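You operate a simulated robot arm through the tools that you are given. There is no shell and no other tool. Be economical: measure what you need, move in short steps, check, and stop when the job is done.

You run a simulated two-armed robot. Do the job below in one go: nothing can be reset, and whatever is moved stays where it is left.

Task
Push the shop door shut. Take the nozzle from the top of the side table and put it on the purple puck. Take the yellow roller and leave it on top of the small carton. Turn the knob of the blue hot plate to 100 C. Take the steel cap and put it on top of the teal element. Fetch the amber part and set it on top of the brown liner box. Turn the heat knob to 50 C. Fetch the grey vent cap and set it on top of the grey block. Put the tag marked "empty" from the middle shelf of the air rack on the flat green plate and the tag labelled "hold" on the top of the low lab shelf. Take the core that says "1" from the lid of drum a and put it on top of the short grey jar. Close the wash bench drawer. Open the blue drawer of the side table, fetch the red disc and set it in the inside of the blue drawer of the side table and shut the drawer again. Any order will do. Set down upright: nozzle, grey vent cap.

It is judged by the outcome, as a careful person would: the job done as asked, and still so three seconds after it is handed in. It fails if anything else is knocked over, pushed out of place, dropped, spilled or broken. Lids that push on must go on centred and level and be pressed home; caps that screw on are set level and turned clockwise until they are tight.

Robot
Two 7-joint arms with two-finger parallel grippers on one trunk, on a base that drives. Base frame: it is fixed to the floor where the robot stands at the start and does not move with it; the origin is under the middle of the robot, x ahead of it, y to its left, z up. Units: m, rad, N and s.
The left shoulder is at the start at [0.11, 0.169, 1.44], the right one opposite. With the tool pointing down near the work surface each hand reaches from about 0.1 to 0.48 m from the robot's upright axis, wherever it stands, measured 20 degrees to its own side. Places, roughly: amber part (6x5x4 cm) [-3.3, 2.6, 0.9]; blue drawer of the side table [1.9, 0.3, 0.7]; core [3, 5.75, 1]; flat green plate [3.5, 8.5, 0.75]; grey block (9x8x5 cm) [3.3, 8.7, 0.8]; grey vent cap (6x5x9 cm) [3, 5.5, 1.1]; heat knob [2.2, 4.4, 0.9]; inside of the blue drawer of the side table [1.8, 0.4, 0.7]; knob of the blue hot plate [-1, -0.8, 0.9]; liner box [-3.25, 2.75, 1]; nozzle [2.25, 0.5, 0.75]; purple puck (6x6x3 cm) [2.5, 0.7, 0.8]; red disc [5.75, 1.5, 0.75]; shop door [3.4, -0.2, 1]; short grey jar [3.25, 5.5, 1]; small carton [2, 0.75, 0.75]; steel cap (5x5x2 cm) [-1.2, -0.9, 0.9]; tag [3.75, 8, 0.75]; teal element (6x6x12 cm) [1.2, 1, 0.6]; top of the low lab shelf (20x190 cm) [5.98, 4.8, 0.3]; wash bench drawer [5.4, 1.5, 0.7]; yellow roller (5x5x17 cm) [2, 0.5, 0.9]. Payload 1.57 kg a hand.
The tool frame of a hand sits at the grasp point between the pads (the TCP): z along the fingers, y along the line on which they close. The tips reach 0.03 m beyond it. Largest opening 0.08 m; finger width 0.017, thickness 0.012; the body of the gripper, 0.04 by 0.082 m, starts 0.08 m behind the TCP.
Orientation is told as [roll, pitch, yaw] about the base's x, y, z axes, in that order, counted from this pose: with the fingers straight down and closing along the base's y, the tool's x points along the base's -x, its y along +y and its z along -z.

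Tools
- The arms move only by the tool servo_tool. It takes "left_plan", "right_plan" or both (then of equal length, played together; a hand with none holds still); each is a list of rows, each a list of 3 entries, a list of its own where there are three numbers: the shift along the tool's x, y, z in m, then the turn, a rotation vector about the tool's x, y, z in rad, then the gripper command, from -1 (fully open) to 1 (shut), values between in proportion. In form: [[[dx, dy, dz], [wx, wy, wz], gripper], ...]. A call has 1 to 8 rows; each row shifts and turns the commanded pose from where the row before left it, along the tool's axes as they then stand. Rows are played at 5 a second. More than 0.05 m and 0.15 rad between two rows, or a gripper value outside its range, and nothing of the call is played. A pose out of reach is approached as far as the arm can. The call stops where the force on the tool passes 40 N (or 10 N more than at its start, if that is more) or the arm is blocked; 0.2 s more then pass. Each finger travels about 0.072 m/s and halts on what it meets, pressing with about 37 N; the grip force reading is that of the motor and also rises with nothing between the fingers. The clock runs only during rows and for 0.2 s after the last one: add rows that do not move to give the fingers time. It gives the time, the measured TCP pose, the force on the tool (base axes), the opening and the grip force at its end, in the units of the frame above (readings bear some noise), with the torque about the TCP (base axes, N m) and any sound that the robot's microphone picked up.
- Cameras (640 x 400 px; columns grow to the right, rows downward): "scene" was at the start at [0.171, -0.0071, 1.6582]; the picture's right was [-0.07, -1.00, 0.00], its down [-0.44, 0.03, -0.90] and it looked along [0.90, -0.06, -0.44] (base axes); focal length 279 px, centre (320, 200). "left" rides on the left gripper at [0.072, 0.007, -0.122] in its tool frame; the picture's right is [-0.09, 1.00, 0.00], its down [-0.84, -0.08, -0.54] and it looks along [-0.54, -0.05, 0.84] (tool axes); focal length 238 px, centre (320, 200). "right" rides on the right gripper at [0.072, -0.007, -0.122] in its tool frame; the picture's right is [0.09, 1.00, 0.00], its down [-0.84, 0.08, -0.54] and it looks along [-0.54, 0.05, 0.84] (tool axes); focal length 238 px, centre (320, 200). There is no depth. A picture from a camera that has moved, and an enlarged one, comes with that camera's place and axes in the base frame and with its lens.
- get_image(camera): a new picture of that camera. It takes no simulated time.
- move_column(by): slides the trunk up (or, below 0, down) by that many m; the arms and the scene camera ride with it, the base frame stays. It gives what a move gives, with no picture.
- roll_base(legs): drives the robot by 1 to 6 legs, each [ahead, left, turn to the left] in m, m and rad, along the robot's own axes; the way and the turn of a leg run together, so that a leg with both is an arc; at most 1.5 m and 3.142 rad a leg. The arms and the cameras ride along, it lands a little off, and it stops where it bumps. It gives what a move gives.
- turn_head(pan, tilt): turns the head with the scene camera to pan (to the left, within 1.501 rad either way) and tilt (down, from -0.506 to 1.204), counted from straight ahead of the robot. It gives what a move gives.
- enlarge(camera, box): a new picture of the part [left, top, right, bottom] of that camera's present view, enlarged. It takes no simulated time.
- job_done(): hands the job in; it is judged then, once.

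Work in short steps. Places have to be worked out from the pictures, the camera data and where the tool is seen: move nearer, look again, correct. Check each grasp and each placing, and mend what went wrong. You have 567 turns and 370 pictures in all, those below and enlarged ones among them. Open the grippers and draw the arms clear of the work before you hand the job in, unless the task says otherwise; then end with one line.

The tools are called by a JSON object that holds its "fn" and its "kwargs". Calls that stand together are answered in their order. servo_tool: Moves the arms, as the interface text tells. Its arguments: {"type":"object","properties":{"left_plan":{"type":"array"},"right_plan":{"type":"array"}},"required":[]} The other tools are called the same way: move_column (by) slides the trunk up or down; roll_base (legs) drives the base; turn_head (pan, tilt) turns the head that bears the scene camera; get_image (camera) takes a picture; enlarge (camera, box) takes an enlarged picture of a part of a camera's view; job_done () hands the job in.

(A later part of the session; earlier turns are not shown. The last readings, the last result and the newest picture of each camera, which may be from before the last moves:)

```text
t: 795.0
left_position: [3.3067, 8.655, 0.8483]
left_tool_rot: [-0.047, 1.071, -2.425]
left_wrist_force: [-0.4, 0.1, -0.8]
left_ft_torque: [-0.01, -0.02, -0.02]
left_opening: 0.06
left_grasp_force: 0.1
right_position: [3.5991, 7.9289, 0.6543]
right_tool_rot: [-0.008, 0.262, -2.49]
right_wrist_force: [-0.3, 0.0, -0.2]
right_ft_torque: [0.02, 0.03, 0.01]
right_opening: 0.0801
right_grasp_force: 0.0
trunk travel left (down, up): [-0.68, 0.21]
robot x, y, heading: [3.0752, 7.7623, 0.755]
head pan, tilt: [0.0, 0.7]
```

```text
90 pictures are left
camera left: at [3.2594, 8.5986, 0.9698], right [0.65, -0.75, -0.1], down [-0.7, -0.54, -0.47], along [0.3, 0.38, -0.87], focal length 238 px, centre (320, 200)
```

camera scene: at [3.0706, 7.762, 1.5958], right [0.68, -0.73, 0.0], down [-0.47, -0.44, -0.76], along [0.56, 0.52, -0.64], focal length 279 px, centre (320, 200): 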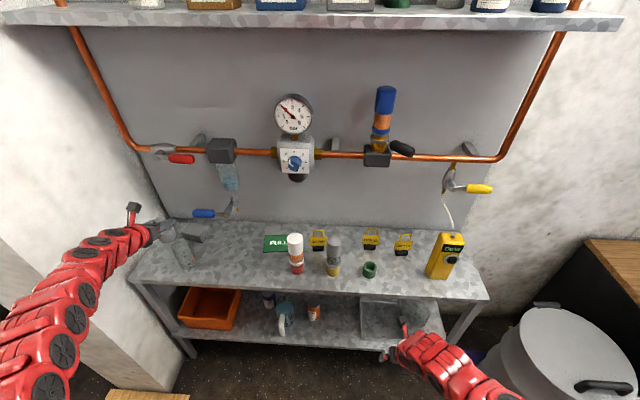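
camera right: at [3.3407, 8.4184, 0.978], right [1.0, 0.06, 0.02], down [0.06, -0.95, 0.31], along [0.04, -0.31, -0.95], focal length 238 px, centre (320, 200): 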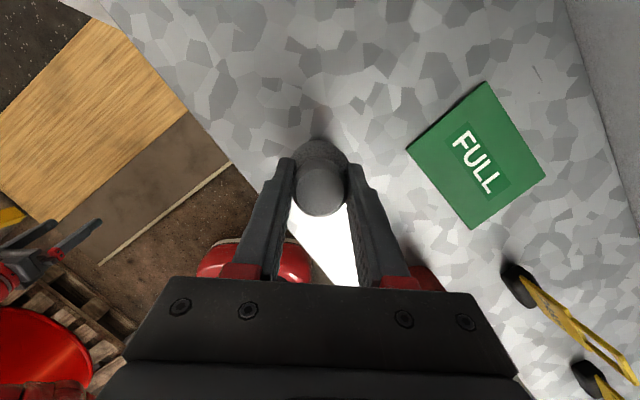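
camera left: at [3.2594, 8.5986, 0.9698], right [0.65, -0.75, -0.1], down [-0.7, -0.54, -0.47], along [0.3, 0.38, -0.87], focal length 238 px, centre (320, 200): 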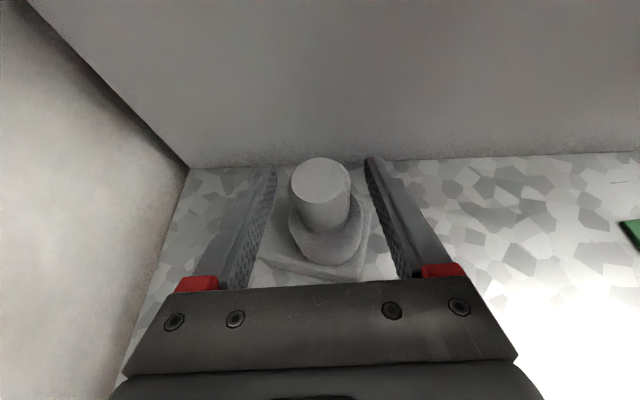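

The vent cap stands upright on the block. Raise and back out.

{"fn": "move_column", "kwargs": {"by": 0.11}}

{"fn": "roll_base", "kwargs": {"legs": [[-0.17, 0.005, 0]]}}

{"fn": "get_image", "kwargs": {"camera": "scene"}}

```text
t: 796.5
left_position: [3.3066, 8.6548, 0.9573]
left_tool_rot: [-0.046, 1.071, -2.425]
left_wrist_force: [0.0, -0.1, -0.8]
left_ft_torque: [0.05, -0.02, -0.02]
left_opening: 0.0601
left_grasp_force: 0.1
right_position: [3.5981, 7.929, 0.7646]
right_tool_rot: [-0.009, 0.262, -2.49]
right_wrist_force: [-0.3, 0.3, -0.4]
right_ft_torque: [-0.01, 0.0, -0.01]
right_opening: 0.0799
right_grasp_force: 0.1
trunk travel left (down, up): [-0.79, 0.1]
robot x, y, heading: [3.0755, 7.7595, 0.752]
head pan, tilt: [0.0, 0.7]
```

```text
t: 797.9
left_position: [3.1862, 8.5394, 0.9574]
left_tool_rot: [-0.045, 1.073, -2.431]
left_wrist_force: [0.0, -0.3, -0.5]
left_ft_torque: [0.01, -0.02, 0.0]
left_opening: 0.06
left_grasp_force: 0.1
right_position: [3.4691, 7.811, 0.7641]
right_tool_rot: [-0.006, 0.261, -2.495]
right_wrist_force: [-0.6, -0.3, -0.1]
right_ft_torque: [-0.02, 0.0, 0.0]
right_opening: 0.0799
right_grasp_force: 0.1
trunk travel left (down, up): [-0.79, 0.1]
robot x, y, heading: [2.9456, 7.6446, 0.745]
head pan, tilt: [0.0, 0.7]
```

```text
89 pictures are left
camera scene: at [3.0679, 7.758, 1.6728], right [0.68, -0.73, 0.0], down [-0.47, -0.44, -0.76], along [0.56, 0.52, -0.64], focal length 279 px, centre (320, 200)
```

scene: 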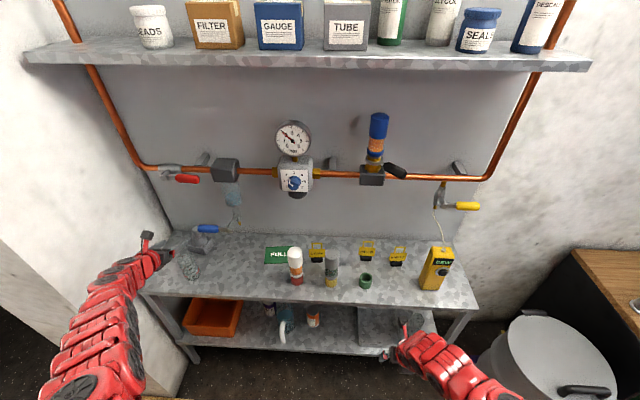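

Vent cap done. Next the EMPTY tag (about (3.82, 7.99)). I back out diagonally, raise the trunk, bring the left hand toward the middle and drive right.

{"fn": "roll_base", "kwargs": {"legs": [[-0.22, -0.03, 0]]}}

{"fn": "move_column", "kwargs": {"by": 0.08}}

{"fn": "servo_tool", "kwargs": {"left_plan": [[[0, 0.045, 0], [0, 0, 0], -1], [[0, 0.045, 0], [0, 0, 0], -1], [[0, 0.045, 0], [0, 0, 0], -1], [[0, 0.045, 0], [0, 0, 0], -1], [[0, 0.045, 0], [0, 0, 0], -1], [[0, 0.045, 0], [0, 0, 0], -1], [[0, 0, 0], [0, 0, 0], -1]]}}

```text
t: 799.6
left_position: [3.0439, 8.3718, 0.9584]
left_tool_rot: [-0.045, 1.071, -2.427]
left_wrist_force: [-0.2, 0.2, -1.0]
left_ft_torque: [-0.03, 0.01, 0.01]
left_opening: 0.0601
left_grasp_force: 0.0
right_position: [3.3302, 7.644, 0.7651]
right_tool_rot: [-0.009, 0.262, -2.493]
right_wrist_force: [-0.7, -0.4, 0.3]
right_ft_torque: [0.02, 0.01, -0.03]
right_opening: 0.0801
right_grasp_force: 0.1
trunk travel left (down, up): [-0.79, 0.1]
robot x, y, heading: [2.8101, 7.4749, 0.748]
head pan, tilt: [0.0, 0.7]
```

```text
t: 800.8
left_position: [3.0415, 8.3704, 1.0376]
left_tool_rot: [-0.044, 1.07, -2.428]
left_wrist_force: [0.5, 0.7, -0.4]
left_ft_torque: [0.02, -0.01, -0.03]
left_opening: 0.0604
left_grasp_force: 0.0
right_position: [3.3317, 7.643, 0.8442]
right_tool_rot: [-0.008, 0.263, -2.491]
right_wrist_force: [0.4, -0.3, -0.1]
right_ft_torque: [-0.01, 0.01, 0.02]
right_opening: 0.0801
right_grasp_force: 0.0
trunk travel left (down, up): [-0.87, 0.02]
robot x, y, heading: [2.8097, 7.4757, 0.749]
head pan, tilt: [0.0, 0.7]
```

```text
t: 802.4
left_position: [3.2248, 8.1759, 1.0337]
left_tool_rot: [-0.045, 1.073, -2.429]
left_wrist_force: [-0.1, -0.2, -0.5]
left_ft_torque: [0.03, 0.01, 0.0]
left_opening: 0.0803
left_grasp_force: 0.1
right_position: [3.3308, 7.6432, 0.8457]
right_tool_rot: [-0.007, 0.262, -2.492]
right_wrist_force: [0.3, -0.1, -0.7]
right_ft_torque: [0.0, 0.01, 0.01]
right_opening: 0.0798
right_grasp_force: 0.1
trunk travel left (down, up): [-0.87, 0.02]
robot x, y, heading: [2.8107, 7.4752, 0.747]
head pan, tilt: [0.0, 0.7]
```

{"fn": "roll_base", "kwargs": {"legs": [[0, -0.533, 0], [0.08, 0, 0]]}}

{"fn": "servo_tool", "kwargs": {"left_plan": [[[-0.035, 0, 0.019], [0, 0, 0], -1], [[-0.035, 0, 0.019], [0, 0, 0], -1], [[-0.035, 0, 0.019], [0, 0, 0], -1], [[0, 0, 0], [0, 0, 0], -1]]}}

{"fn": "get_image", "kwargs": {"camera": "left"}}

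```text
t: 806.1
left_position: [3.6413, 7.8417, 1.0328]
left_tool_rot: [-0.046, 1.074, -2.431]
left_wrist_force: [0.7, -0.5, -0.7]
left_ft_torque: [0.0, 0.0, -0.04]
left_opening: 0.0803
left_grasp_force: 0.1
right_position: [3.7443, 7.3096, 0.8456]
right_tool_rot: [-0.01, 0.263, -2.496]
right_wrist_force: [-0.9, -0.4, -0.9]
right_ft_torque: [0.01, -0.02, 0.01]
right_opening: 0.0799
right_grasp_force: 0.0
trunk travel left (down, up): [-0.87, 0.02]
robot x, y, heading: [3.2237, 7.1462, 0.741]
head pan, tilt: [0.0, 0.7]
```

```text
t: 807.1
left_position: [3.6414, 7.84, 0.9175]
left_tool_rot: [-0.045, 1.069, -2.437]
left_wrist_force: [0.5, -0.4, 0.1]
left_ft_torque: [-0.01, 0.03, -0.01]
left_opening: 0.0799
left_grasp_force: 0.1
left hand out of reach, approached as far as the arm can: row 3
right_position: [3.7458, 7.3098, 0.8456]
right_tool_rot: [-0.01, 0.263, -2.495]
right_wrist_force: [0.1, -0.8, -0.4]
right_ft_torque: [0.0, -0.01, 0.01]
right_opening: 0.0798
right_grasp_force: 0.1
trunk travel left (down, up): [-0.87, 0.02]
robot x, y, heading: [3.2216, 7.1439, 0.745]
head pan, tilt: [0.0, 0.7]
```

```text
88 pictures are left
camera left: at [3.5932, 7.7846, 1.0402], right [0.64, -0.76, -0.1], down [-0.7, -0.53, -0.47], along [0.3, 0.37, -0.88], focal length 238 px, centre (320, 200)
```

left: 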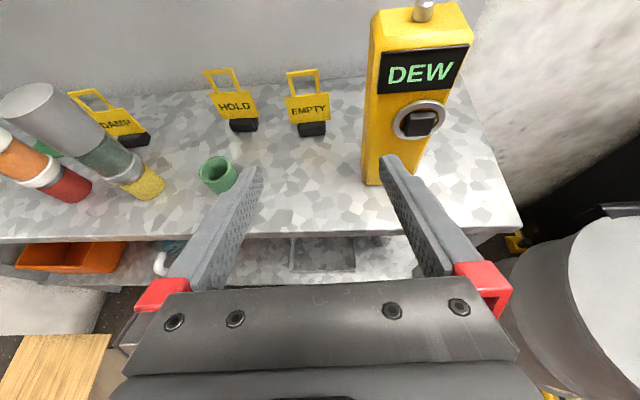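

EMPTY tag is 23 cm ahead, 2 cm left. Base ahead 0.16, lower hand.

{"fn": "roll_base", "kwargs": {"legs": [[0.15, 0.012, 0]]}}

{"fn": "servo_tool", "kwargs": {"left_plan": [[[-0.025, 0, 0.0136], [0, 0, 0], -1], [[-0.025, 0, 0.0136], [0, 0, 0], -1], [[0, 0, 0], [0, 0, 0], -1]]}}

{"fn": "get_image", "kwargs": {"camera": "left"}}

```text
t: 808.5
left_position: [3.7453, 7.9507, 0.9186]
left_tool_rot: [-0.039, 1.068, -2.433]
left_wrist_force: [-0.3, -0.9, 1.2]
left_ft_torque: [-0.02, 0.02, -0.01]
left_opening: 0.0798
left_grasp_force: 0.0
right_position: [3.848, 7.4213, 0.8458]
right_tool_rot: [-0.012, 0.263, -2.497]
right_wrist_force: [-0.4, 0.7, 0.6]
right_ft_torque: [0.0, 0.01, 0.01]
right_opening: 0.0799
right_grasp_force: 0.1
trunk travel left (down, up): [-0.87, 0.02]
robot x, y, heading: [3.3238, 7.2541, 0.741]
head pan, tilt: [0.0, 0.7]
```

```text
t: 809.3
left_position: [3.7462, 7.9507, 0.9166]
left_tool_rot: [-0.04, 1.068, -2.434]
left_wrist_force: [0.8, -1.1, -0.9]
left_ft_torque: [-0.04, -0.02, 0.03]
left_opening: 0.08
left_grasp_force: 0.0
left hand out of reach, approached as far as the arm can: row 1, 2
right_position: [3.8487, 7.4214, 0.8445]
right_tool_rot: [-0.008, 0.262, -2.496]
right_wrist_force: [0.2, 0.8, 0.3]
right_ft_torque: [0.0, -0.04, 0.01]
right_opening: 0.0797
right_grasp_force: 0.0
trunk travel left (down, up): [-0.87, 0.02]
robot x, y, heading: [3.3225, 7.253, 0.742]
head pan, tilt: [0.0, 0.7]
```

```text
87 pictures are left
camera left: at [3.698, 7.8961, 1.0392], right [0.64, -0.76, -0.1], down [-0.71, -0.53, -0.47], along [0.3, 0.37, -0.88], focal length 238 px, centre (320, 200)
```

left: 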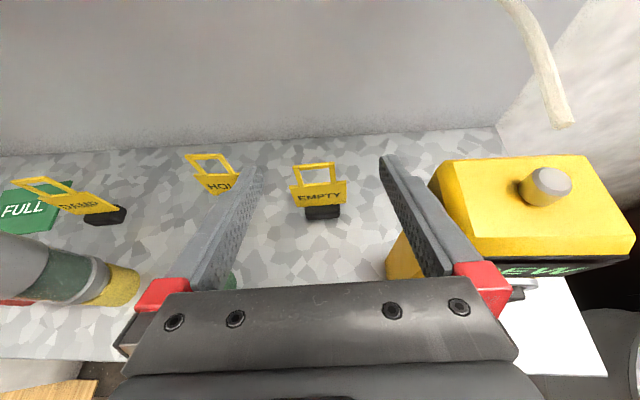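

I lower with the trunk instead; first I pull the right hand back from above the bin.

{"fn": "servo_tool", "kwargs": {"right_plan": [[[-0.035, -0.03, 0.005], [0, 0, 0], -1], [[-0.035, -0.03, 0.005], [0, 0, 0], -1], [[-0.035, -0.03, 0.005], [0, 0, 0], -1], [[0, 0, 0], [0, 0, 0], -1]]}}

{"fn": "move_column", "kwargs": {"by": -0.085}}

{"fn": "roll_base", "kwargs": {"legs": [[0.045, 0.004, 0]]}}

{"fn": "get_image", "kwargs": {"camera": "left"}}

```text
t: 810.3
left_position: [3.7456, 7.9515, 0.9171]
left_tool_rot: [-0.039, 1.067, -2.433]
left_wrist_force: [0.5, 0.7, -0.2]
left_ft_torque: [-0.03, 0.0, 0.0]
left_opening: 0.0798
left_grasp_force: 0.0
right_position: [3.7152, 7.4347, 0.8055]
right_tool_rot: [-0.009, 0.263, -2.498]
right_wrist_force: [-1.1, -0.6, -0.1]
right_ft_torque: [0.01, 0.0, 0.01]
right_opening: 0.0799
right_grasp_force: 0.1
trunk travel left (down, up): [-0.87, 0.02]
robot x, y, heading: [3.3251, 7.2561, 0.745]
head pan, tilt: [0.0, 0.7]
```

```text
t: 811.5
left_position: [3.745, 7.9512, 0.832]
left_tool_rot: [-0.041, 1.069, -2.433]
left_wrist_force: [0.7, 0.0, 0.1]
left_ft_torque: [-0.04, -0.03, 0.0]
left_opening: 0.08
left_grasp_force: 0.0
right_position: [3.7154, 7.4338, 0.7203]
right_tool_rot: [-0.009, 0.262, -2.496]
right_wrist_force: [-0.3, 0.7, 0.0]
right_ft_torque: [0.01, -0.03, -0.07]
right_opening: 0.08
right_grasp_force: 0.0
trunk travel left (down, up): [-0.785, 0.105]
robot x, y, heading: [3.3266, 7.2545, 0.748]
head pan, tilt: [0.0, 0.7]
```

```text
t: 812.4
left_position: [3.775, 7.9763, 0.8317]
left_tool_rot: [-0.041, 1.063, -2.442]
left_wrist_force: [0.1, -0.3, -1.1]
left_ft_torque: [0.02, 0.02, -0.02]
left_opening: 0.08
left_grasp_force: 0.0
right_position: [3.7422, 7.4591, 0.7195]
right_tool_rot: [-0.009, 0.26, -2.505]
right_wrist_force: [-0.7, 1.4, -0.4]
right_ft_torque: [-0.02, -0.01, 0.0]
right_opening: 0.0799
right_grasp_force: 0.0
trunk travel left (down, up): [-0.785, 0.105]
robot x, y, heading: [3.3456, 7.2833, 0.737]
head pan, tilt: [0.0, 0.7]
```

```text
86 pictures are left
camera left: at [3.7277, 7.9217, 0.953], right [0.63, -0.77, -0.1], down [-0.71, -0.53, -0.47], along [0.31, 0.37, -0.88], focal length 238 px, centre (320, 200)
```

left: 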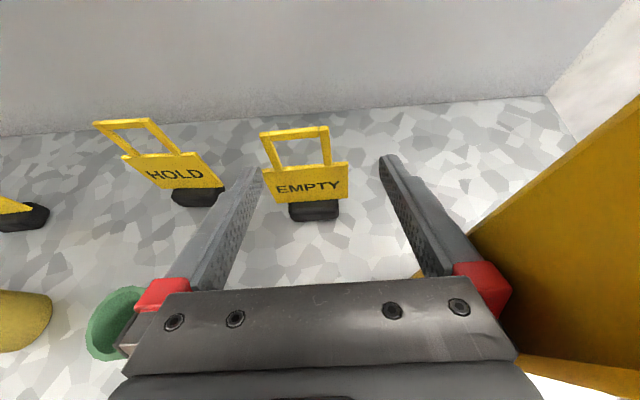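

{"fn": "servo_tool", "kwargs": {"left_plan": [[[0, -0.0145, 0], [0, 0, 0], -1], [[0.008, 0, 0.0185], [0, 0, 0], -1], [[0.008, 0, 0.0185], [0, 0, 0], -1], [[0, 0, 0], [0, 0, 0], -1]]}}

{"fn": "get_image", "kwargs": {"camera": "left"}}

```text
t: 813.4
left_position: [3.7782, 7.9888, 0.833]
left_tool_rot: [-0.026, 1.06, -2.45]
left_wrist_force: [0.2, -0.4, 0.5]
left_ft_torque: [0.0, 0.02, 0.0]
left_opening: 0.0801
left_grasp_force: 0.1
left hand out of reach, approached as far as the arm can: row 2, 3
right_position: [3.7391, 7.459, 0.7201]
right_tool_rot: [-0.009, 0.263, -2.505]
right_wrist_force: [-0.4, -0.5, 0.0]
right_ft_torque: [-0.01, 0.0, -0.04]
right_opening: 0.08
right_grasp_force: 0.1
trunk travel left (down, up): [-0.785, 0.105]
robot x, y, heading: [3.348, 7.2806, 0.734]
head pan, tilt: [0.0, 0.7]
```

```text
85 pictures are left
camera left: at [3.7289, 7.935, 0.9564], right [0.62, -0.78, -0.09], down [-0.72, -0.51, -0.46], along [0.31, 0.35, -0.88], focal length 238 px, centre (320, 200)
```

left: 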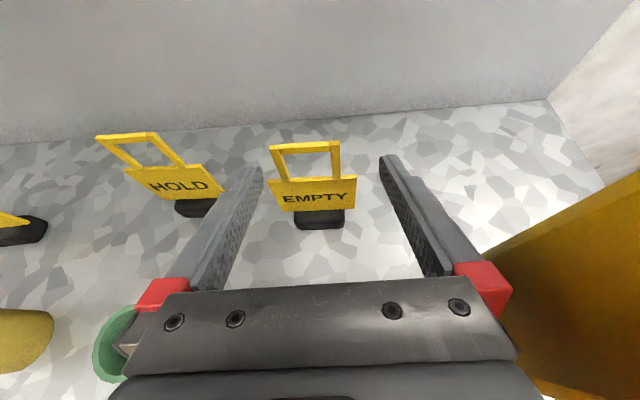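

{"fn": "roll_base", "kwargs": {"legs": [[0.03, 0.007, 0]]}}

{"fn": "get_image", "kwargs": {"camera": "left"}}

```text
t: 814.1
left_position: [3.7807, 7.9868, 0.8335]
left_tool_rot: [-0.028, 1.059, -2.454]
left_wrist_force: [-0.1, -0.4, 0.3]
left_ft_torque: [-0.02, 0.03, -0.02]
left_opening: 0.0801
left_grasp_force: 0.0
right_position: [3.74, 7.457, 0.7206]
right_tool_rot: [-0.007, 0.261, -2.509]
right_wrist_force: [-1.0, 1.2, -0.2]
right_ft_torque: [0.0, 0.0, 0.05]
right_opening: 0.0799
right_grasp_force: 0.0
trunk travel left (down, up): [-0.785, 0.105]
robot x, y, heading: [3.3437, 7.2857, 0.737]
head pan, tilt: [0.0, 0.7]
stopped in leg 1: the robot was blocked; the commanded pose is now the measured one
```

```text
84 pictures are left
camera left: at [3.7305, 7.9349, 0.9564], right [0.62, -0.78, -0.09], down [-0.72, -0.51, -0.46], along [0.31, 0.35, -0.88], focal length 238 px, centre (320, 200)
```

left: 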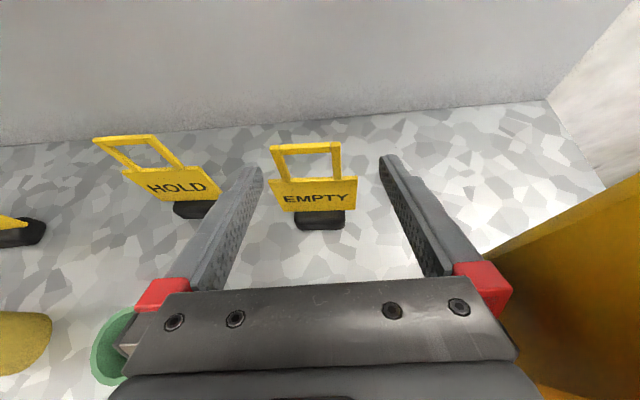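

The base is blocked by the bin's dolly. I step back, shift the base left and the hand right, and try again.

{"fn": "roll_base", "kwargs": {"legs": [[-0.06, 0, 0]]}}

{"fn": "servo_tool", "kwargs": {"left_plan": [[[0, 0.04, 0], [0, 0, 0], -1], [[0, 0.04, 0], [0, 0, 0], -1], [[0, 0.04, 0], [0, 0, 0], -1], [[0, 0.03, 0], [0, 0, 0], -1], [[0, 0, 0], [0, 0, 0], -1]]}}

{"fn": "roll_base", "kwargs": {"legs": [[0, 0.155, 0]]}}

{"fn": "get_image", "kwargs": {"camera": "left"}}

{"fn": "get_image", "kwargs": {"camera": "scene"}}

```text
t: 815.1
left_position: [3.7353, 7.947, 0.8336]
left_tool_rot: [-0.027, 1.058, -2.453]
left_wrist_force: [0.3, -0.3, -0.1]
left_ft_torque: [0.0, 0.0, 0.0]
left_opening: 0.0799
left_grasp_force: 0.0
right_position: [3.6948, 7.4164, 0.7193]
right_tool_rot: [-0.008, 0.261, -2.508]
right_wrist_force: [-0.4, 0.1, 0.7]
right_ft_torque: [-0.03, 0.01, 0.01]
right_opening: 0.0802
right_grasp_force: 0.1
trunk travel left (down, up): [-0.785, 0.105]
robot x, y, heading: [3.3064, 7.2421, 0.733]
head pan, tilt: [0.0, 0.7]
```

```text
t: 816.3
left_position: [3.831, 7.8328, 0.8333]
left_tool_rot: [-0.025, 1.061, -2.452]
left_wrist_force: [0.5, -0.4, -0.3]
left_ft_torque: [0.01, 0.0, -0.03]
left_opening: 0.0801
left_grasp_force: 0.0
right_position: [3.6946, 7.4178, 0.7204]
right_tool_rot: [-0.007, 0.262, -2.508]
right_wrist_force: [-0.3, -0.5, 0.4]
right_ft_torque: [0.04, -0.01, -0.03]
right_opening: 0.08
right_grasp_force: 0.0
trunk travel left (down, up): [-0.785, 0.105]
robot x, y, heading: [3.3017, 7.2458, 0.734]
head pan, tilt: [0.0, 0.7]
```

```text
t: 817.7
left_position: [3.7299, 7.9452, 0.8314]
left_tool_rot: [-0.026, 1.06, -2.454]
left_wrist_force: [-0.3, -0.2, -0.2]
left_ft_torque: [-0.01, 0.02, -0.05]
left_opening: 0.0801
left_grasp_force: 0.1
right_position: [3.5939, 7.5299, 0.7211]
right_tool_rot: [-0.008, 0.263, -2.509]
right_wrist_force: [-0.5, 1.0, -0.4]
right_ft_torque: [-0.02, 0.02, -0.01]
right_opening: 0.0799
right_grasp_force: 0.1
trunk travel left (down, up): [-0.785, 0.105]
robot x, y, heading: [3.1974, 7.3553, 0.73]
head pan, tilt: [0.0, 0.7]
```

```text
83 pictures are left
camera left: at [3.6806, 7.8925, 0.9544], right [0.62, -0.78, -0.09], down [-0.72, -0.51, -0.46], along [0.32, 0.35, -0.88], focal length 238 px, centre (320, 200)
```

left: 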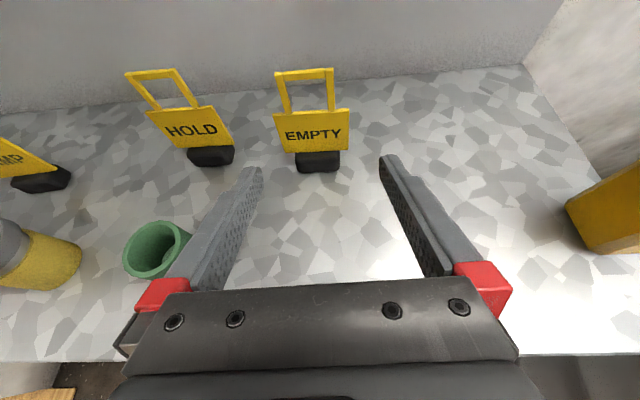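

```text
82 pictures are left
camera scene: at [3.3236, 7.4657, 1.6679], right [0.67, -0.74, 0.0], down [-0.48, -0.43, -0.76], along [0.57, 0.51, -0.64], focal length 279 px, centre (320, 200)
```

scene: 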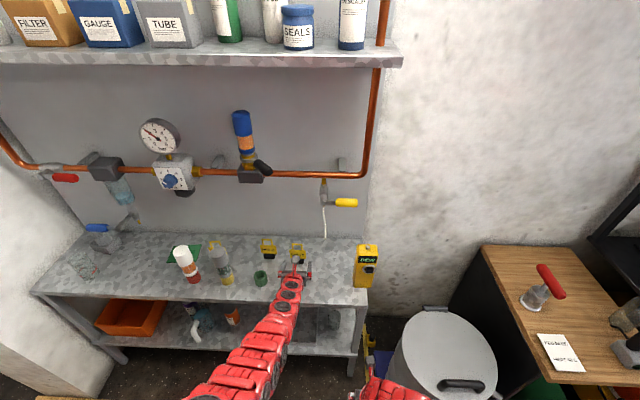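

I see the DEW tester is displaced: my rightward hand shift swept it about 14 cm along the shelf. I must put it back (originally around (3.79, 7.85)). I look closely first.

{"fn": "enlarge", "kwargs": {"camera": "scene", "box": [220, 220, 420, 340]}}

```text
3.20 times, centred on (320, 280) of scene
camera zoom: at [3.3236, 7.4657, 1.6679], right [0.67, -0.74, 0.0], down [-0.48, -0.43, -0.76], along [0.57, 0.51, -0.64], focal length 893 px, centre (320, -56)
```

zoom: 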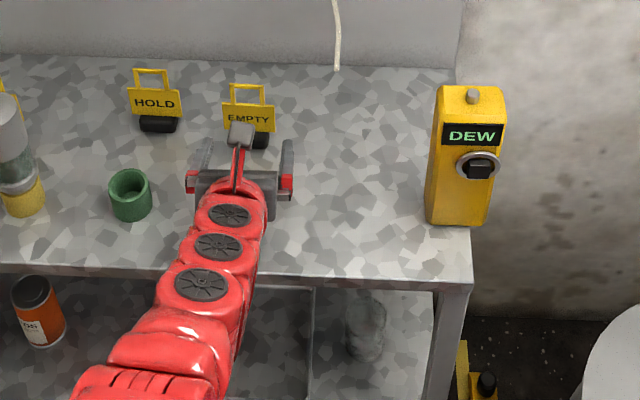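

The tester is upright at the shelf's end, shifted 13.7 cm right. I back out, swing the left hand over in front of it (outside the shelf), to grip it and set it back.

{"fn": "roll_base", "kwargs": {"legs": [[-0.18, 0, 0]]}}

{"fn": "servo_tool", "kwargs": {"right_plan": [[[0, 0.045, 0], [0, 0, 0], -1], [[0, 0.045, 0], [0, 0, 0], -1], [[0, 0.045, 0], [0, 0, 0], -1], [[0, 0.045, 0], [0, 0, 0], -1], [[0, 0, 0], [0, 0, 0], -1]]}}

{"fn": "servo_tool", "kwargs": {"left_plan": [[[0, 0.04, 0], [0, 0, 0], -1], [[0, 0.04, 0], [0, 0, 0], -1], [[0, 0.04, 0], [0, 0, 0], -1], [[0, 0.04, 0], [0, 0, 0], -1], [[0, 0.04, 0], [0, 0, 0], -1], [[0, 0.04, 0], [0, 0, 0], -1], [[0, 0, 0], [0, 0, 0], -1]]}}

{"fn": "get_image", "kwargs": {"camera": "left"}}

```text
t: 819.2
left_position: [3.5973, 7.8256, 0.8322]
left_tool_rot: [-0.027, 1.06, -2.451]
left_wrist_force: [0.0, 0.6, -0.3]
left_ft_torque: [-0.03, -0.01, 0.01]
left_opening: 0.0799
left_grasp_force: 0.0
right_position: [3.4608, 7.4109, 0.7198]
right_tool_rot: [-0.009, 0.261, -2.508]
right_wrist_force: [0.1, -0.5, -0.6]
right_ft_torque: [0.01, 0.01, -0.01]
right_opening: 0.08
right_grasp_force: 0.2
trunk travel left (down, up): [-0.785, 0.105]
robot x, y, heading: [3.0701, 7.2361, 0.735]
head pan, tilt: [0.0, 0.7]
```

```text
t: 820.4
left_position: [3.5957, 7.8259, 0.8308]
left_tool_rot: [-0.027, 1.058, -2.45]
left_wrist_force: [0.7, 0.0, 0.3]
left_ft_torque: [-0.02, 0.03, 0.01]
left_opening: 0.0798
left_grasp_force: 0.0
right_position: [3.5671, 7.2659, 0.7169]
right_tool_rot: [-0.008, 0.261, -2.506]
right_wrist_force: [0.1, 0.0, -0.3]
right_ft_torque: [0.06, 0.04, -0.02]
right_opening: 0.0799
right_grasp_force: 0.0
trunk travel left (down, up): [-0.785, 0.105]
robot x, y, heading: [3.0678, 7.2362, 0.736]
head pan, tilt: [0.0, 0.7]
```

```text
t: 822.0
left_position: [3.7052, 7.6855, 0.8844]
left_tool_rot: [-0.027, 1.059, -2.452]
left_wrist_force: [-0.6, -0.6, -0.2]
left_ft_torque: [0.0, 0.02, 0.03]
left_opening: 0.0801
left_grasp_force: 0.0
left hand out of reach, approached as far as the arm can: row 2, 3, 4, 5, 6
right_position: [3.5663, 7.2656, 0.7153]
right_tool_rot: [-0.008, 0.261, -2.504]
right_wrist_force: [0.2, -0.1, -0.3]
right_ft_torque: [-0.02, 0.0, -0.03]
right_opening: 0.0803
right_grasp_force: 0.0
trunk travel left (down, up): [-0.785, 0.105]
robot x, y, heading: [3.065, 7.2354, 0.737]
head pan, tilt: [0.0, 0.7]
```

```text
80 pictures are left
camera left: at [3.6567, 7.6338, 1.0079], right [0.62, -0.78, -0.09], down [-0.72, -0.51, -0.46], along [0.32, 0.35, -0.88], focal length 238 px, centre (320, 200)
```

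left: 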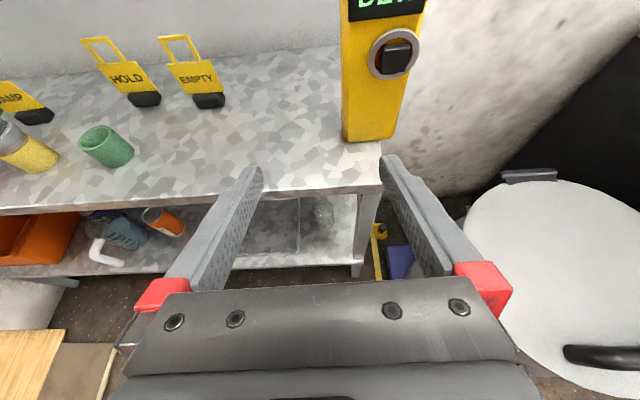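

I line up with the tester using the base (6.6 cm right), then advance to straddle it.

{"fn": "roll_base", "kwargs": {"legs": [[0, -0.066, 0], [0.1, 0, 0]]}}

{"fn": "get_image", "kwargs": {"camera": "left"}}

```text
t: 823.7
left_position: [3.8263, 7.7044, 0.8851]
left_tool_rot: [-0.026, 1.059, -2.454]
left_wrist_force: [0.0, -1.1, 0.0]
left_ft_torque: [-0.01, 0.05, 0.0]
left_opening: 0.0798
left_grasp_force: 0.0
right_position: [3.6853, 7.2839, 0.7159]
right_tool_rot: [-0.008, 0.262, -2.508]
right_wrist_force: [-0.4, 0.9, -0.8]
right_ft_torque: [0.0, 0.02, -0.05]
right_opening: 0.0804
right_grasp_force: 0.1
trunk travel left (down, up): [-0.785, 0.105]
robot x, y, heading: [3.185, 7.2565, 0.733]
head pan, tilt: [0.0, 0.7]
```

```text
79 pictures are left
camera left: at [3.776, 7.6517, 1.008], right [0.61, -0.78, -0.09], down [-0.72, -0.51, -0.46], along [0.32, 0.35, -0.88], focal length 238 px, centre (320, 200)
```

left: 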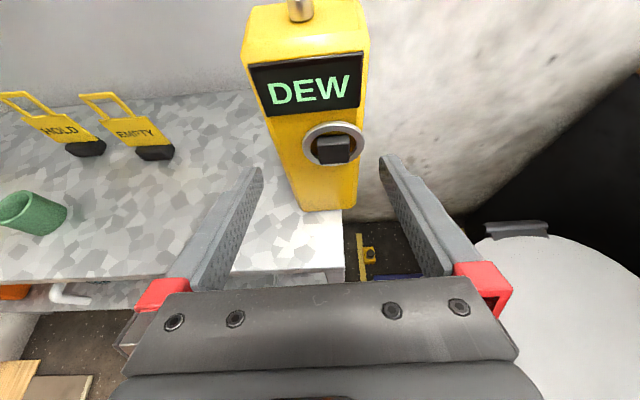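

{"fn": "roll_base", "kwargs": {"legs": [[0.062, 0.002, 0]]}}

{"fn": "get_image", "kwargs": {"camera": "left"}}

```text
t: 824.7
left_position: [3.8692, 7.7476, 0.885]
left_tool_rot: [-0.026, 1.06, -2.455]
left_wrist_force: [0.7, 0.4, -0.1]
left_ft_torque: [0.02, -0.04, 0.0]
left_opening: 0.0801
left_grasp_force: 0.1
right_position: [3.7297, 7.3256, 0.7159]
right_tool_rot: [-0.009, 0.262, -2.509]
right_wrist_force: [-0.8, 0.6, -0.2]
right_ft_torque: [0.01, -0.02, 0.02]
right_opening: 0.0799
right_grasp_force: 0.0
trunk travel left (down, up): [-0.785, 0.105]
robot x, y, heading: [3.2321, 7.3007, 0.729]
head pan, tilt: [0.0, 0.7]
```

```text
78 pictures are left
camera left: at [3.8205, 7.6944, 1.0084], right [0.61, -0.78, -0.09], down [-0.72, -0.51, -0.46], along [0.32, 0.35, -0.88], focal length 238 px, centre (320, 200)
```

left: 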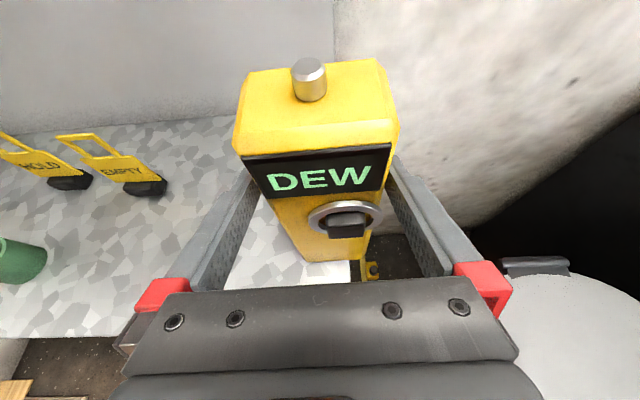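

The tester sits between the fingers. Close on it.

{"fn": "servo_tool", "kwargs": {"left_plan": [[[0, 0, 0], [0, 0, 0], -0.8], [[0, 0, 0], [0, 0, 0], -0.6], [[0, 0, 0], [0, 0, 0], -0.3], [[0, 0, 0], [0, 0, 0], 0], [[0, 0, 0], [0, 0, 0], 0]]}}

{"fn": "move_column", "kwargs": {"by": 0.012}}

{"fn": "get_image", "kwargs": {"camera": "left"}}

```text
t: 825.9
left_position: [3.8711, 7.7471, 0.8858]
left_tool_rot: [-0.024, 1.061, -2.456]
left_wrist_force: [1.5, 0.4, 3.4]
left_ft_torque: [-0.05, -0.52, -0.01]
left_opening: 0.0698
left_grasp_force: 36.9
right_position: [3.7296, 7.3277, 0.715]
right_tool_rot: [-0.01, 0.261, -2.507]
right_wrist_force: [-0.2, -0.3, 0.2]
right_ft_torque: [0.01, 0.0, -0.01]
right_opening: 0.08
right_grasp_force: 0.0
trunk travel left (down, up): [-0.785, 0.105]
robot x, y, heading: [3.2314, 7.2977, 0.73]
head pan, tilt: [0.0, 0.7]
```

```text
t: 826.5
left_position: [3.8704, 7.7462, 0.8964]
left_tool_rot: [-0.028, 1.058, -2.453]
left_wrist_force: [0.6, -0.1, -4.0]
left_ft_torque: [-0.06, 0.07, 0.03]
left_opening: 0.0699
left_grasp_force: 36.3
right_position: [3.7294, 7.3281, 0.7279]
right_tool_rot: [-0.009, 0.261, -2.508]
right_wrist_force: [0.1, 0.3, 0.5]
right_ft_torque: [-0.03, 0.0, 0.02]
right_opening: 0.08
right_grasp_force: 0.0
trunk travel left (down, up): [-0.797, 0.093]
robot x, y, heading: [3.2303, 7.2969, 0.733]
head pan, tilt: [0.0, 0.7]
```

```text
77 pictures are left
camera left: at [3.8208, 7.6949, 1.0193], right [0.61, -0.78, -0.09], down [-0.72, -0.51, -0.46], along [0.32, 0.35, -0.88], focal length 238 px, centre (320, 200)
```

left: 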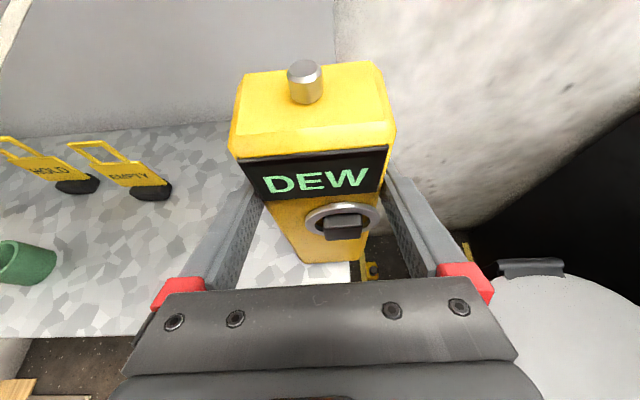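

Held and lifted 1 cm. Move it back 13.7 cm left along the shelf.

{"fn": "roll_base", "kwargs": {"legs": [[0.01, 0.137, 0]]}}

{"fn": "get_image", "kwargs": {"camera": "scene"}}

{"fn": "get_image", "kwargs": {"camera": "left"}}

```text
t: 827.8
left_position: [3.7874, 7.854, 0.8971]
left_tool_rot: [-0.027, 1.058, -2.458]
left_wrist_force: [0.8, 0.4, -3.8]
left_ft_torque: [-0.03, 0.05, -0.04]
left_opening: 0.0695
left_grasp_force: 36.8
right_position: [3.6446, 7.4364, 0.7273]
right_tool_rot: [-0.009, 0.261, -2.513]
right_wrist_force: [0.3, -0.1, 0.1]
right_ft_torque: [0.02, 0.01, -0.01]
right_opening: 0.0801
right_grasp_force: 0.1
trunk travel left (down, up): [-0.797, 0.093]
robot x, y, heading: [3.1424, 7.4124, 0.731]
head pan, tilt: [0.0, 0.7]
```

```text
76 pictures are left
camera scene: at [3.2705, 7.5173, 1.6798], right [0.67, -0.74, 0.0], down [-0.48, -0.43, -0.76], along [0.57, 0.51, -0.64], focal length 279 px, centre (320, 200)
```

scene: 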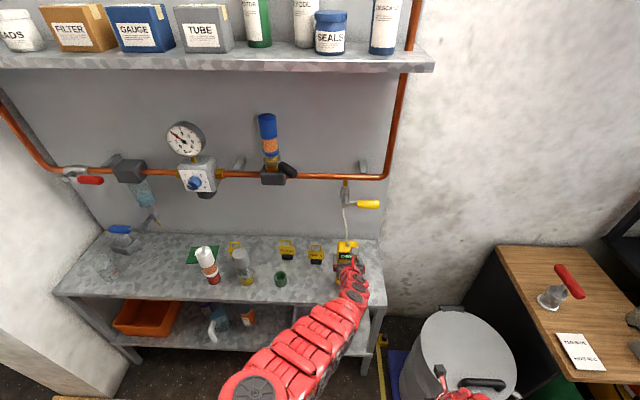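

```text
75 pictures are left
camera left: at [3.7375, 7.8025, 1.0195], right [0.61, -0.79, -0.09], down [-0.72, -0.51, -0.46], along [0.32, 0.35, -0.88], focal length 238 px, centre (320, 200)
```

left: 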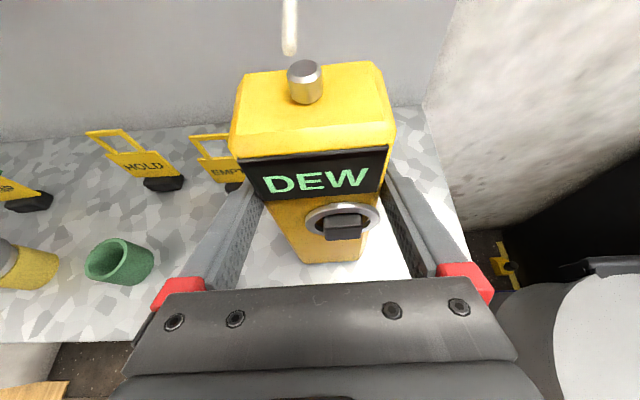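

Position matches the original within millimetres. Lower and release.

{"fn": "move_column", "kwargs": {"by": -0.011}}

{"fn": "servo_tool", "kwargs": {"left_plan": [[[0, 0, 0], [0, 0, 0], -0.5], [[0, 0, 0], [0, 0, 0], -0.8], [[0, 0, 0], [0, 0, 0], -1], [[0, 0, 0], [0, 0, 0], -1]]}}

{"fn": "roll_base", "kwargs": {"legs": [[-0.2, 0, 0]]}}

{"fn": "get_image", "kwargs": {"camera": "left"}}

```text
t: 828.4
left_position: [3.7855, 7.8538, 0.8858]
left_tool_rot: [-0.023, 1.059, -2.457]
left_wrist_force: [-0.4, -0.8, -0.6]
left_ft_torque: [-0.17, -0.28, -0.1]
left_opening: 0.07
left_grasp_force: 37.0
right_position: [3.6438, 7.435, 0.717]
right_tool_rot: [-0.009, 0.263, -2.51]
right_wrist_force: [0.4, 0.1, -0.5]
right_ft_torque: [0.02, -0.04, 0.03]
right_opening: 0.08
right_grasp_force: 0.1
trunk travel left (down, up): [-0.786, 0.104]
robot x, y, heading: [3.1461, 7.4125, 0.725]
head pan, tilt: [0.0, 0.7]
```

```text
t: 829.4
left_position: [3.787, 7.8546, 0.8876]
left_tool_rot: [-0.025, 1.06, -2.456]
left_wrist_force: [0.0, -0.3, 0.5]
left_ft_torque: [0.02, -0.02, 0.02]
left_opening: 0.0801
left_grasp_force: 0.2
right_position: [3.6443, 7.4362, 0.7165]
right_tool_rot: [-0.01, 0.261, -2.51]
right_wrist_force: [0.3, 0.1, 0.0]
right_ft_torque: [0.03, -0.03, 0.01]
right_opening: 0.0798
right_grasp_force: 0.0
trunk travel left (down, up): [-0.786, 0.104]
robot x, y, heading: [3.1485, 7.4086, 0.733]
head pan, tilt: [0.0, 0.7]
```

```text
t: 831.0
left_position: [3.6401, 7.7212, 0.8867]
left_tool_rot: [-0.027, 1.061, -2.459]
left_wrist_force: [0.9, 0.9, -0.8]
left_ft_torque: [0.02, -0.01, 0.0]
left_opening: 0.0799
left_grasp_force: 0.0
right_position: [3.4963, 7.3026, 0.7178]
right_tool_rot: [-0.009, 0.262, -2.511]
right_wrist_force: [0.4, 0.1, 0.5]
right_ft_torque: [0.02, 0.0, -0.02]
right_opening: 0.0799
right_grasp_force: 0.0
trunk travel left (down, up): [-0.786, 0.104]
robot x, y, heading: [3.0005, 7.2737, 0.73]
head pan, tilt: [0.0, 0.7]
```

```text
74 pictures are left
camera left: at [3.5895, 7.6693, 1.0088], right [0.61, -0.79, -0.09], down [-0.73, -0.51, -0.46], along [0.32, 0.35, -0.88], focal length 238 px, centre (320, 200)
```

left: 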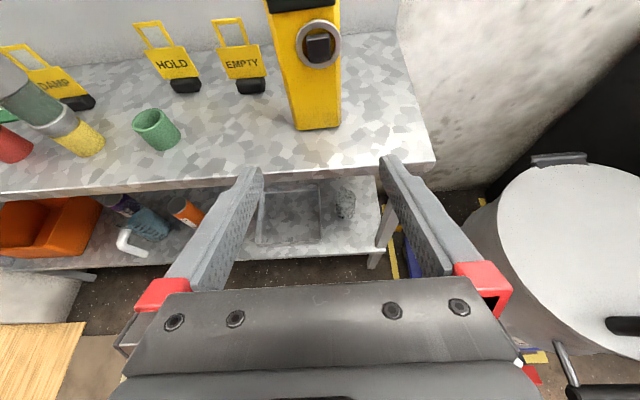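

Tester back in place. Now the EMPTY tag at (3.796, 8.013): shift left, then straight ahead, with the trunk lowered.

{"fn": "roll_base", "kwargs": {"legs": [[0, 0.1135, 0], [0.24, 0, 0]]}}

{"fn": "move_column", "kwargs": {"by": -0.055}}

{"fn": "get_image", "kwargs": {"camera": "left"}}

```text
t: 833.6
left_position: [3.739, 7.9639, 0.8865]
left_tool_rot: [-0.026, 1.06, -2.457]
left_wrist_force: [-0.3, 0.2, 0.0]
left_ft_torque: [0.04, -0.04, 0.0]
left_opening: 0.0799
left_grasp_force: 0.1
right_position: [3.5984, 7.5461, 0.7164]
right_tool_rot: [-0.008, 0.26, -2.509]
right_wrist_force: [-0.2, -0.5, -0.9]
right_ft_torque: [0.02, 0.0, 0.04]
right_opening: 0.0803
right_grasp_force: 0.1
trunk travel left (down, up): [-0.786, 0.104]
robot x, y, heading: [3.1008, 7.5163, 0.732]
head pan, tilt: [0.0, 0.7]
```

```text
t: 834.5
left_position: [3.7394, 7.9641, 0.8318]
left_tool_rot: [-0.024, 1.062, -2.456]
left_wrist_force: [0.3, 0.2, 0.4]
left_ft_torque: [-0.01, 0.02, -0.03]
left_opening: 0.08
left_grasp_force: 0.1
right_position: [3.5982, 7.5463, 0.6615]
right_tool_rot: [-0.008, 0.263, -2.509]
right_wrist_force: [0.8, 0.4, 0.2]
right_ft_torque: [-0.02, -0.01, 0.04]
right_opening: 0.0802
right_grasp_force: 0.0
trunk travel left (down, up): [-0.731, 0.159]
robot x, y, heading: [3.0983, 7.5225, 0.729]
head pan, tilt: [0.0, 0.7]
```

```text
73 pictures are left
camera left: at [3.6899, 7.9123, 0.9542], right [0.61, -0.79, -0.09], down [-0.72, -0.51, -0.46], along [0.32, 0.35, -0.88], focal length 238 px, centre (320, 200)
```

left: 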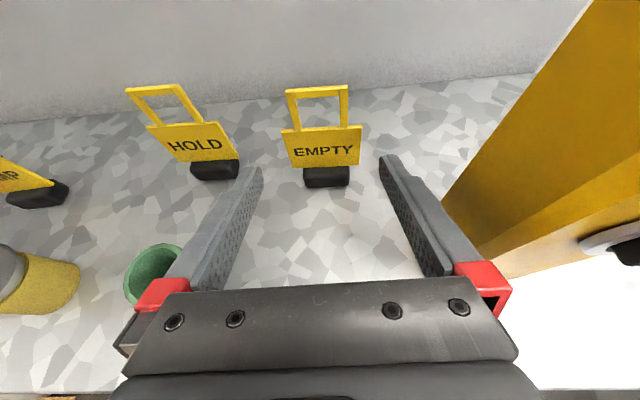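

{"fn": "roll_base", "kwargs": {"legs": [[0.068, 0.003, 0]]}}

{"fn": "servo_tool", "kwargs": {"left_plan": [[[0, 0, 0], [0, 0, 0], -0.5], [[0, 0, 0], [0, 0, 0], 0], [[0, 0, 0], [0, 0, 0], 0.3], [[0, 0, 0], [0, 0, 0], 0.3], [[0, 0, 0], [0, 0, 0], 0.3]]}}

{"fn": "get_image", "kwargs": {"camera": "left"}}

```text
t: 835.5
left_position: [3.7892, 8.0107, 0.8303]
left_tool_rot: [-0.024, 1.057, -2.458]
left_wrist_force: [0.5, -0.8, -0.4]
left_ft_torque: [-0.02, 0.0, 0.02]
left_opening: 0.08
left_grasp_force: 0.1
right_position: [3.6474, 7.5937, 0.662]
right_tool_rot: [-0.008, 0.262, -2.51]
right_wrist_force: [0.0, 0.0, -0.6]
right_ft_torque: [-0.01, -0.01, -0.02]
right_opening: 0.0799
right_grasp_force: 0.0
trunk travel left (down, up): [-0.731, 0.159]
robot x, y, heading: [3.1531, 7.5639, 0.733]
head pan, tilt: [0.0, 0.7]
```

```text
t: 836.7
left_position: [3.789, 8.0118, 0.8321]
left_tool_rot: [-0.025, 1.061, -2.456]
left_wrist_force: [1.8, 0.2, 4.9]
left_ft_torque: [-0.08, -0.28, 0.04]
left_opening: 0.0412
left_grasp_force: 37.0
right_position: [3.647, 7.5931, 0.6616]
right_tool_rot: [-0.008, 0.263, -2.509]
right_wrist_force: [1.5, 0.1, -0.8]
right_ft_torque: [0.01, 0.02, 0.0]
right_opening: 0.0799
right_grasp_force: 0.0
trunk travel left (down, up): [-0.731, 0.159]
robot x, y, heading: [3.1465, 7.5673, 0.731]
head pan, tilt: [0.0, 0.7]
```

```text
72 pictures are left
camera left: at [3.7389, 7.9596, 0.9546], right [0.61, -0.79, -0.09], down [-0.72, -0.51, -0.47], along [0.32, 0.35, -0.88], focal length 238 px, centre (320, 200)
```

left: 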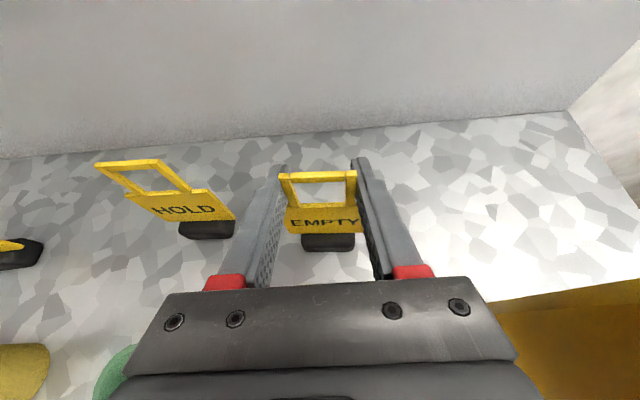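

EMPTY gripped by its loop. I lift it and back straight out of the shelf.

{"fn": "move_column", "kwargs": {"by": 0.08}}

{"fn": "roll_base", "kwargs": {"legs": [[-0.3, 0, 0]]}}

{"fn": "servo_tool", "kwargs": {"left_plan": [[[0, -0.04, 0], [-0.11, 0, 0.06], 0.3], [[0, -0.04, 0], [-0.11, 0, 0.06], 0.3], [[0, -0.04, 0], [0, 0, 0], 0.3], [[0, -0.04, 0], [0, 0, 0], 0.3], [[0, -0.04, 0], [0, 0, 0], 0.3], [[0, -0.04, 0], [0, 0, 0], 0.3], [[0, -0.04, 0], [0, 0, 0], 0.3], [[0, -0.04, 0], [0, 0, 0], 0.3]]}}

{"fn": "get_image", "kwargs": {"camera": "left"}}

```text
t: 837.9
left_position: [3.788, 8.0118, 0.9112]
left_tool_rot: [-0.026, 1.061, -2.458]
left_wrist_force: [-0.4, 0.7, -1.1]
left_ft_torque: [0.01, -0.02, -0.01]
left_opening: 0.0415
left_grasp_force: 36.4
right_position: [3.6473, 7.5927, 0.7422]
right_tool_rot: [-0.01, 0.262, -2.511]
right_wrist_force: [-1.2, -0.6, -0.1]
right_ft_torque: [0.01, 0.0, -0.01]
right_opening: 0.0799
right_grasp_force: 0.1
trunk travel left (down, up): [-0.811, 0.079]
robot x, y, heading: [3.154, 7.5668, 0.734]
head pan, tilt: [0.0, 0.7]
```

```text
t: 839.9
left_position: [3.5688, 7.8105, 0.9102]
left_tool_rot: [-0.025, 1.06, -2.459]
left_wrist_force: [0.0, -0.2, 0.1]
left_ft_torque: [-0.01, -0.01, 0.01]
left_opening: 0.0412
left_grasp_force: 36.6
right_position: [3.4259, 7.3939, 0.7424]
right_tool_rot: [-0.01, 0.262, -2.512]
right_wrist_force: [-0.7, 1.0, -0.3]
right_ft_torque: [-0.01, 0.0, 0.0]
right_opening: 0.0801
right_grasp_force: 0.1
trunk travel left (down, up): [-0.811, 0.079]
robot x, y, heading: [2.9276, 7.3676, 0.727]
head pan, tilt: [0.0, 0.7]
```

```text
t: 841.7
left_position: [3.4297, 8.064, 0.9212]
left_tool_rot: [-0.017, 1.056, -2.704]
left_wrist_force: [0.3, -0.1, -1.0]
left_ft_torque: [0.01, 0.0, 0.02]
left_opening: 0.0414
left_grasp_force: 37.1
left hand out of reach, approached as far as the arm can: row 8
right_position: [3.4248, 7.3941, 0.7421]
right_tool_rot: [-0.011, 0.262, -2.512]
right_wrist_force: [-0.3, -0.9, -0.7]
right_ft_torque: [0.02, 0.01, -0.03]
right_opening: 0.0799
right_grasp_force: 0.0
trunk travel left (down, up): [-0.811, 0.079]
robot x, y, heading: [2.9256, 7.3698, 0.729]
head pan, tilt: [0.0, 0.7]
```

```text
71 pictures are left
camera left: at [3.3677, 8.0256, 1.0437], right [0.4, -0.91, -0.09], down [-0.83, -0.31, -0.46], along [0.39, 0.26, -0.88], focal length 238 px, centre (320, 200)
```

left: 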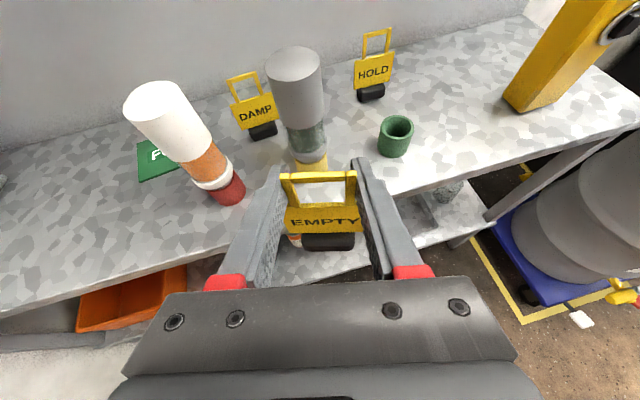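

The plate is at about (3.49, 8.395). Base left 0.21, then ahead 0.26.

{"fn": "roll_base", "kwargs": {"legs": [[0, 0.21, 0], [0.2, 0, 0]]}}

{"fn": "get_image", "kwargs": {"camera": "left"}}

```text
t: 844.5
left_position: [3.4378, 8.3486, 0.9211]
left_tool_rot: [-0.018, 1.058, -2.702]
left_wrist_force: [-0.5, -0.5, -0.2]
left_ft_torque: [0.03, 0.0, 0.01]
left_opening: 0.0413
left_grasp_force: 37.1
right_position: [3.4344, 7.679, 0.742]
right_tool_rot: [-0.01, 0.265, -2.513]
right_wrist_force: [0.0, 1.2, 0.6]
right_ft_torque: [-0.01, 0.02, -0.03]
right_opening: 0.08
right_grasp_force: 0.0
trunk travel left (down, up): [-0.811, 0.079]
robot x, y, heading: [2.9357, 7.6497, 0.732]
head pan, tilt: [0.0, 0.7]
```

```text
70 pictures are left
camera left: at [3.3765, 8.3107, 1.0435], right [0.4, -0.91, -0.09], down [-0.83, -0.31, -0.46], along [0.39, 0.26, -0.88], focal length 238 px, centre (320, 200)
```

left: 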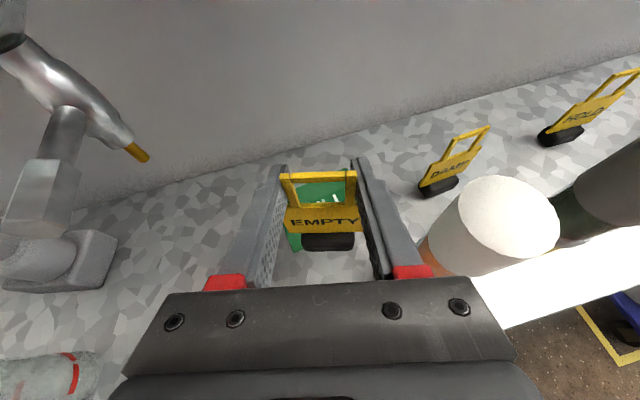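

{"fn": "roll_base", "kwargs": {"legs": [[0.068, 0.003, 0]]}}

{"fn": "move_column", "kwargs": {"by": -0.05}}

{"fn": "enlarge", "kwargs": {"camera": "scene", "box": [100, 180, 300, 310]}}

{"fn": "get_image", "kwargs": {"camera": "left"}}

```text
t: 845.5
left_position: [3.4846, 8.3952, 0.9212]
left_tool_rot: [-0.02, 1.057, -2.702]
left_wrist_force: [0.1, -0.5, -1.3]
left_ft_torque: [-0.01, 0.0, -0.03]
left_opening: 0.0411
left_grasp_force: 36.9
right_position: [3.483, 7.7254, 0.7427]
right_tool_rot: [-0.008, 0.263, -2.513]
right_wrist_force: [-0.1, -0.2, 0.4]
right_ft_torque: [0.0, -0.03, -0.03]
right_opening: 0.0801
right_grasp_force: 0.1
trunk travel left (down, up): [-0.811, 0.079]
robot x, y, heading: [2.9879, 7.6979, 0.723]
head pan, tilt: [0.0, 0.7]
```

```text
t: 846.5
left_position: [3.4843, 8.3958, 0.8701]
left_tool_rot: [-0.018, 1.059, -2.701]
left_wrist_force: [0.1, -0.6, -0.4]
left_ft_torque: [-0.04, 0.0, -0.02]
left_opening: 0.041
left_grasp_force: 36.9
right_position: [3.4816, 7.7253, 0.6919]
right_tool_rot: [-0.009, 0.264, -2.511]
right_wrist_force: [-0.2, 0.0, 0.1]
right_ft_torque: [0.02, 0.01, 0.01]
right_opening: 0.0801
right_grasp_force: 0.0
trunk travel left (down, up): [-0.761, 0.129]
robot x, y, heading: [2.9848, 7.7007, 0.729]
head pan, tilt: [0.0, 0.7]
```

```text
3.08 times, centred on (200, 245) of scene
camera zoom: at [3.1064, 7.8073, 1.6441], right [0.67, -0.74, 0.0], down [-0.48, -0.43, -0.77], along [0.57, 0.51, -0.64], focal length 858 px, centre (689, 62)
```

zoom: 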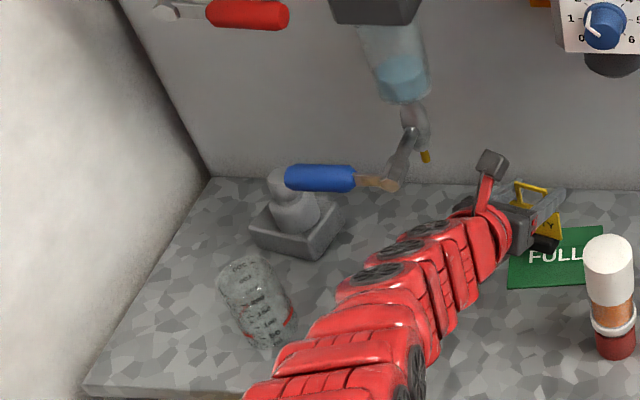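

```text
68 pictures are left
camera left: at [3.4233, 8.3573, 0.994], right [0.4, -0.91, -0.09], down [-0.83, -0.32, -0.46], along [0.39, 0.26, -0.88], focal length 238 px, centre (320, 200)
```

left: 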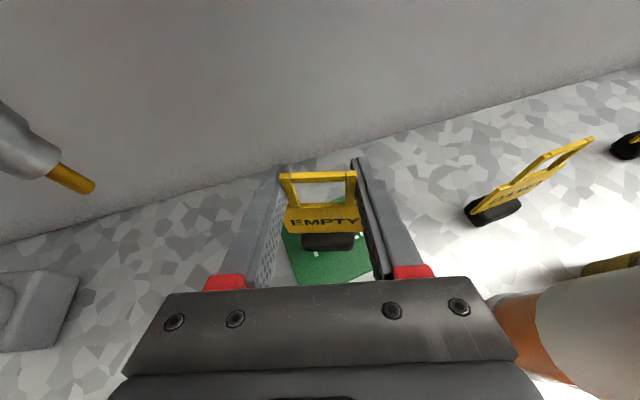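

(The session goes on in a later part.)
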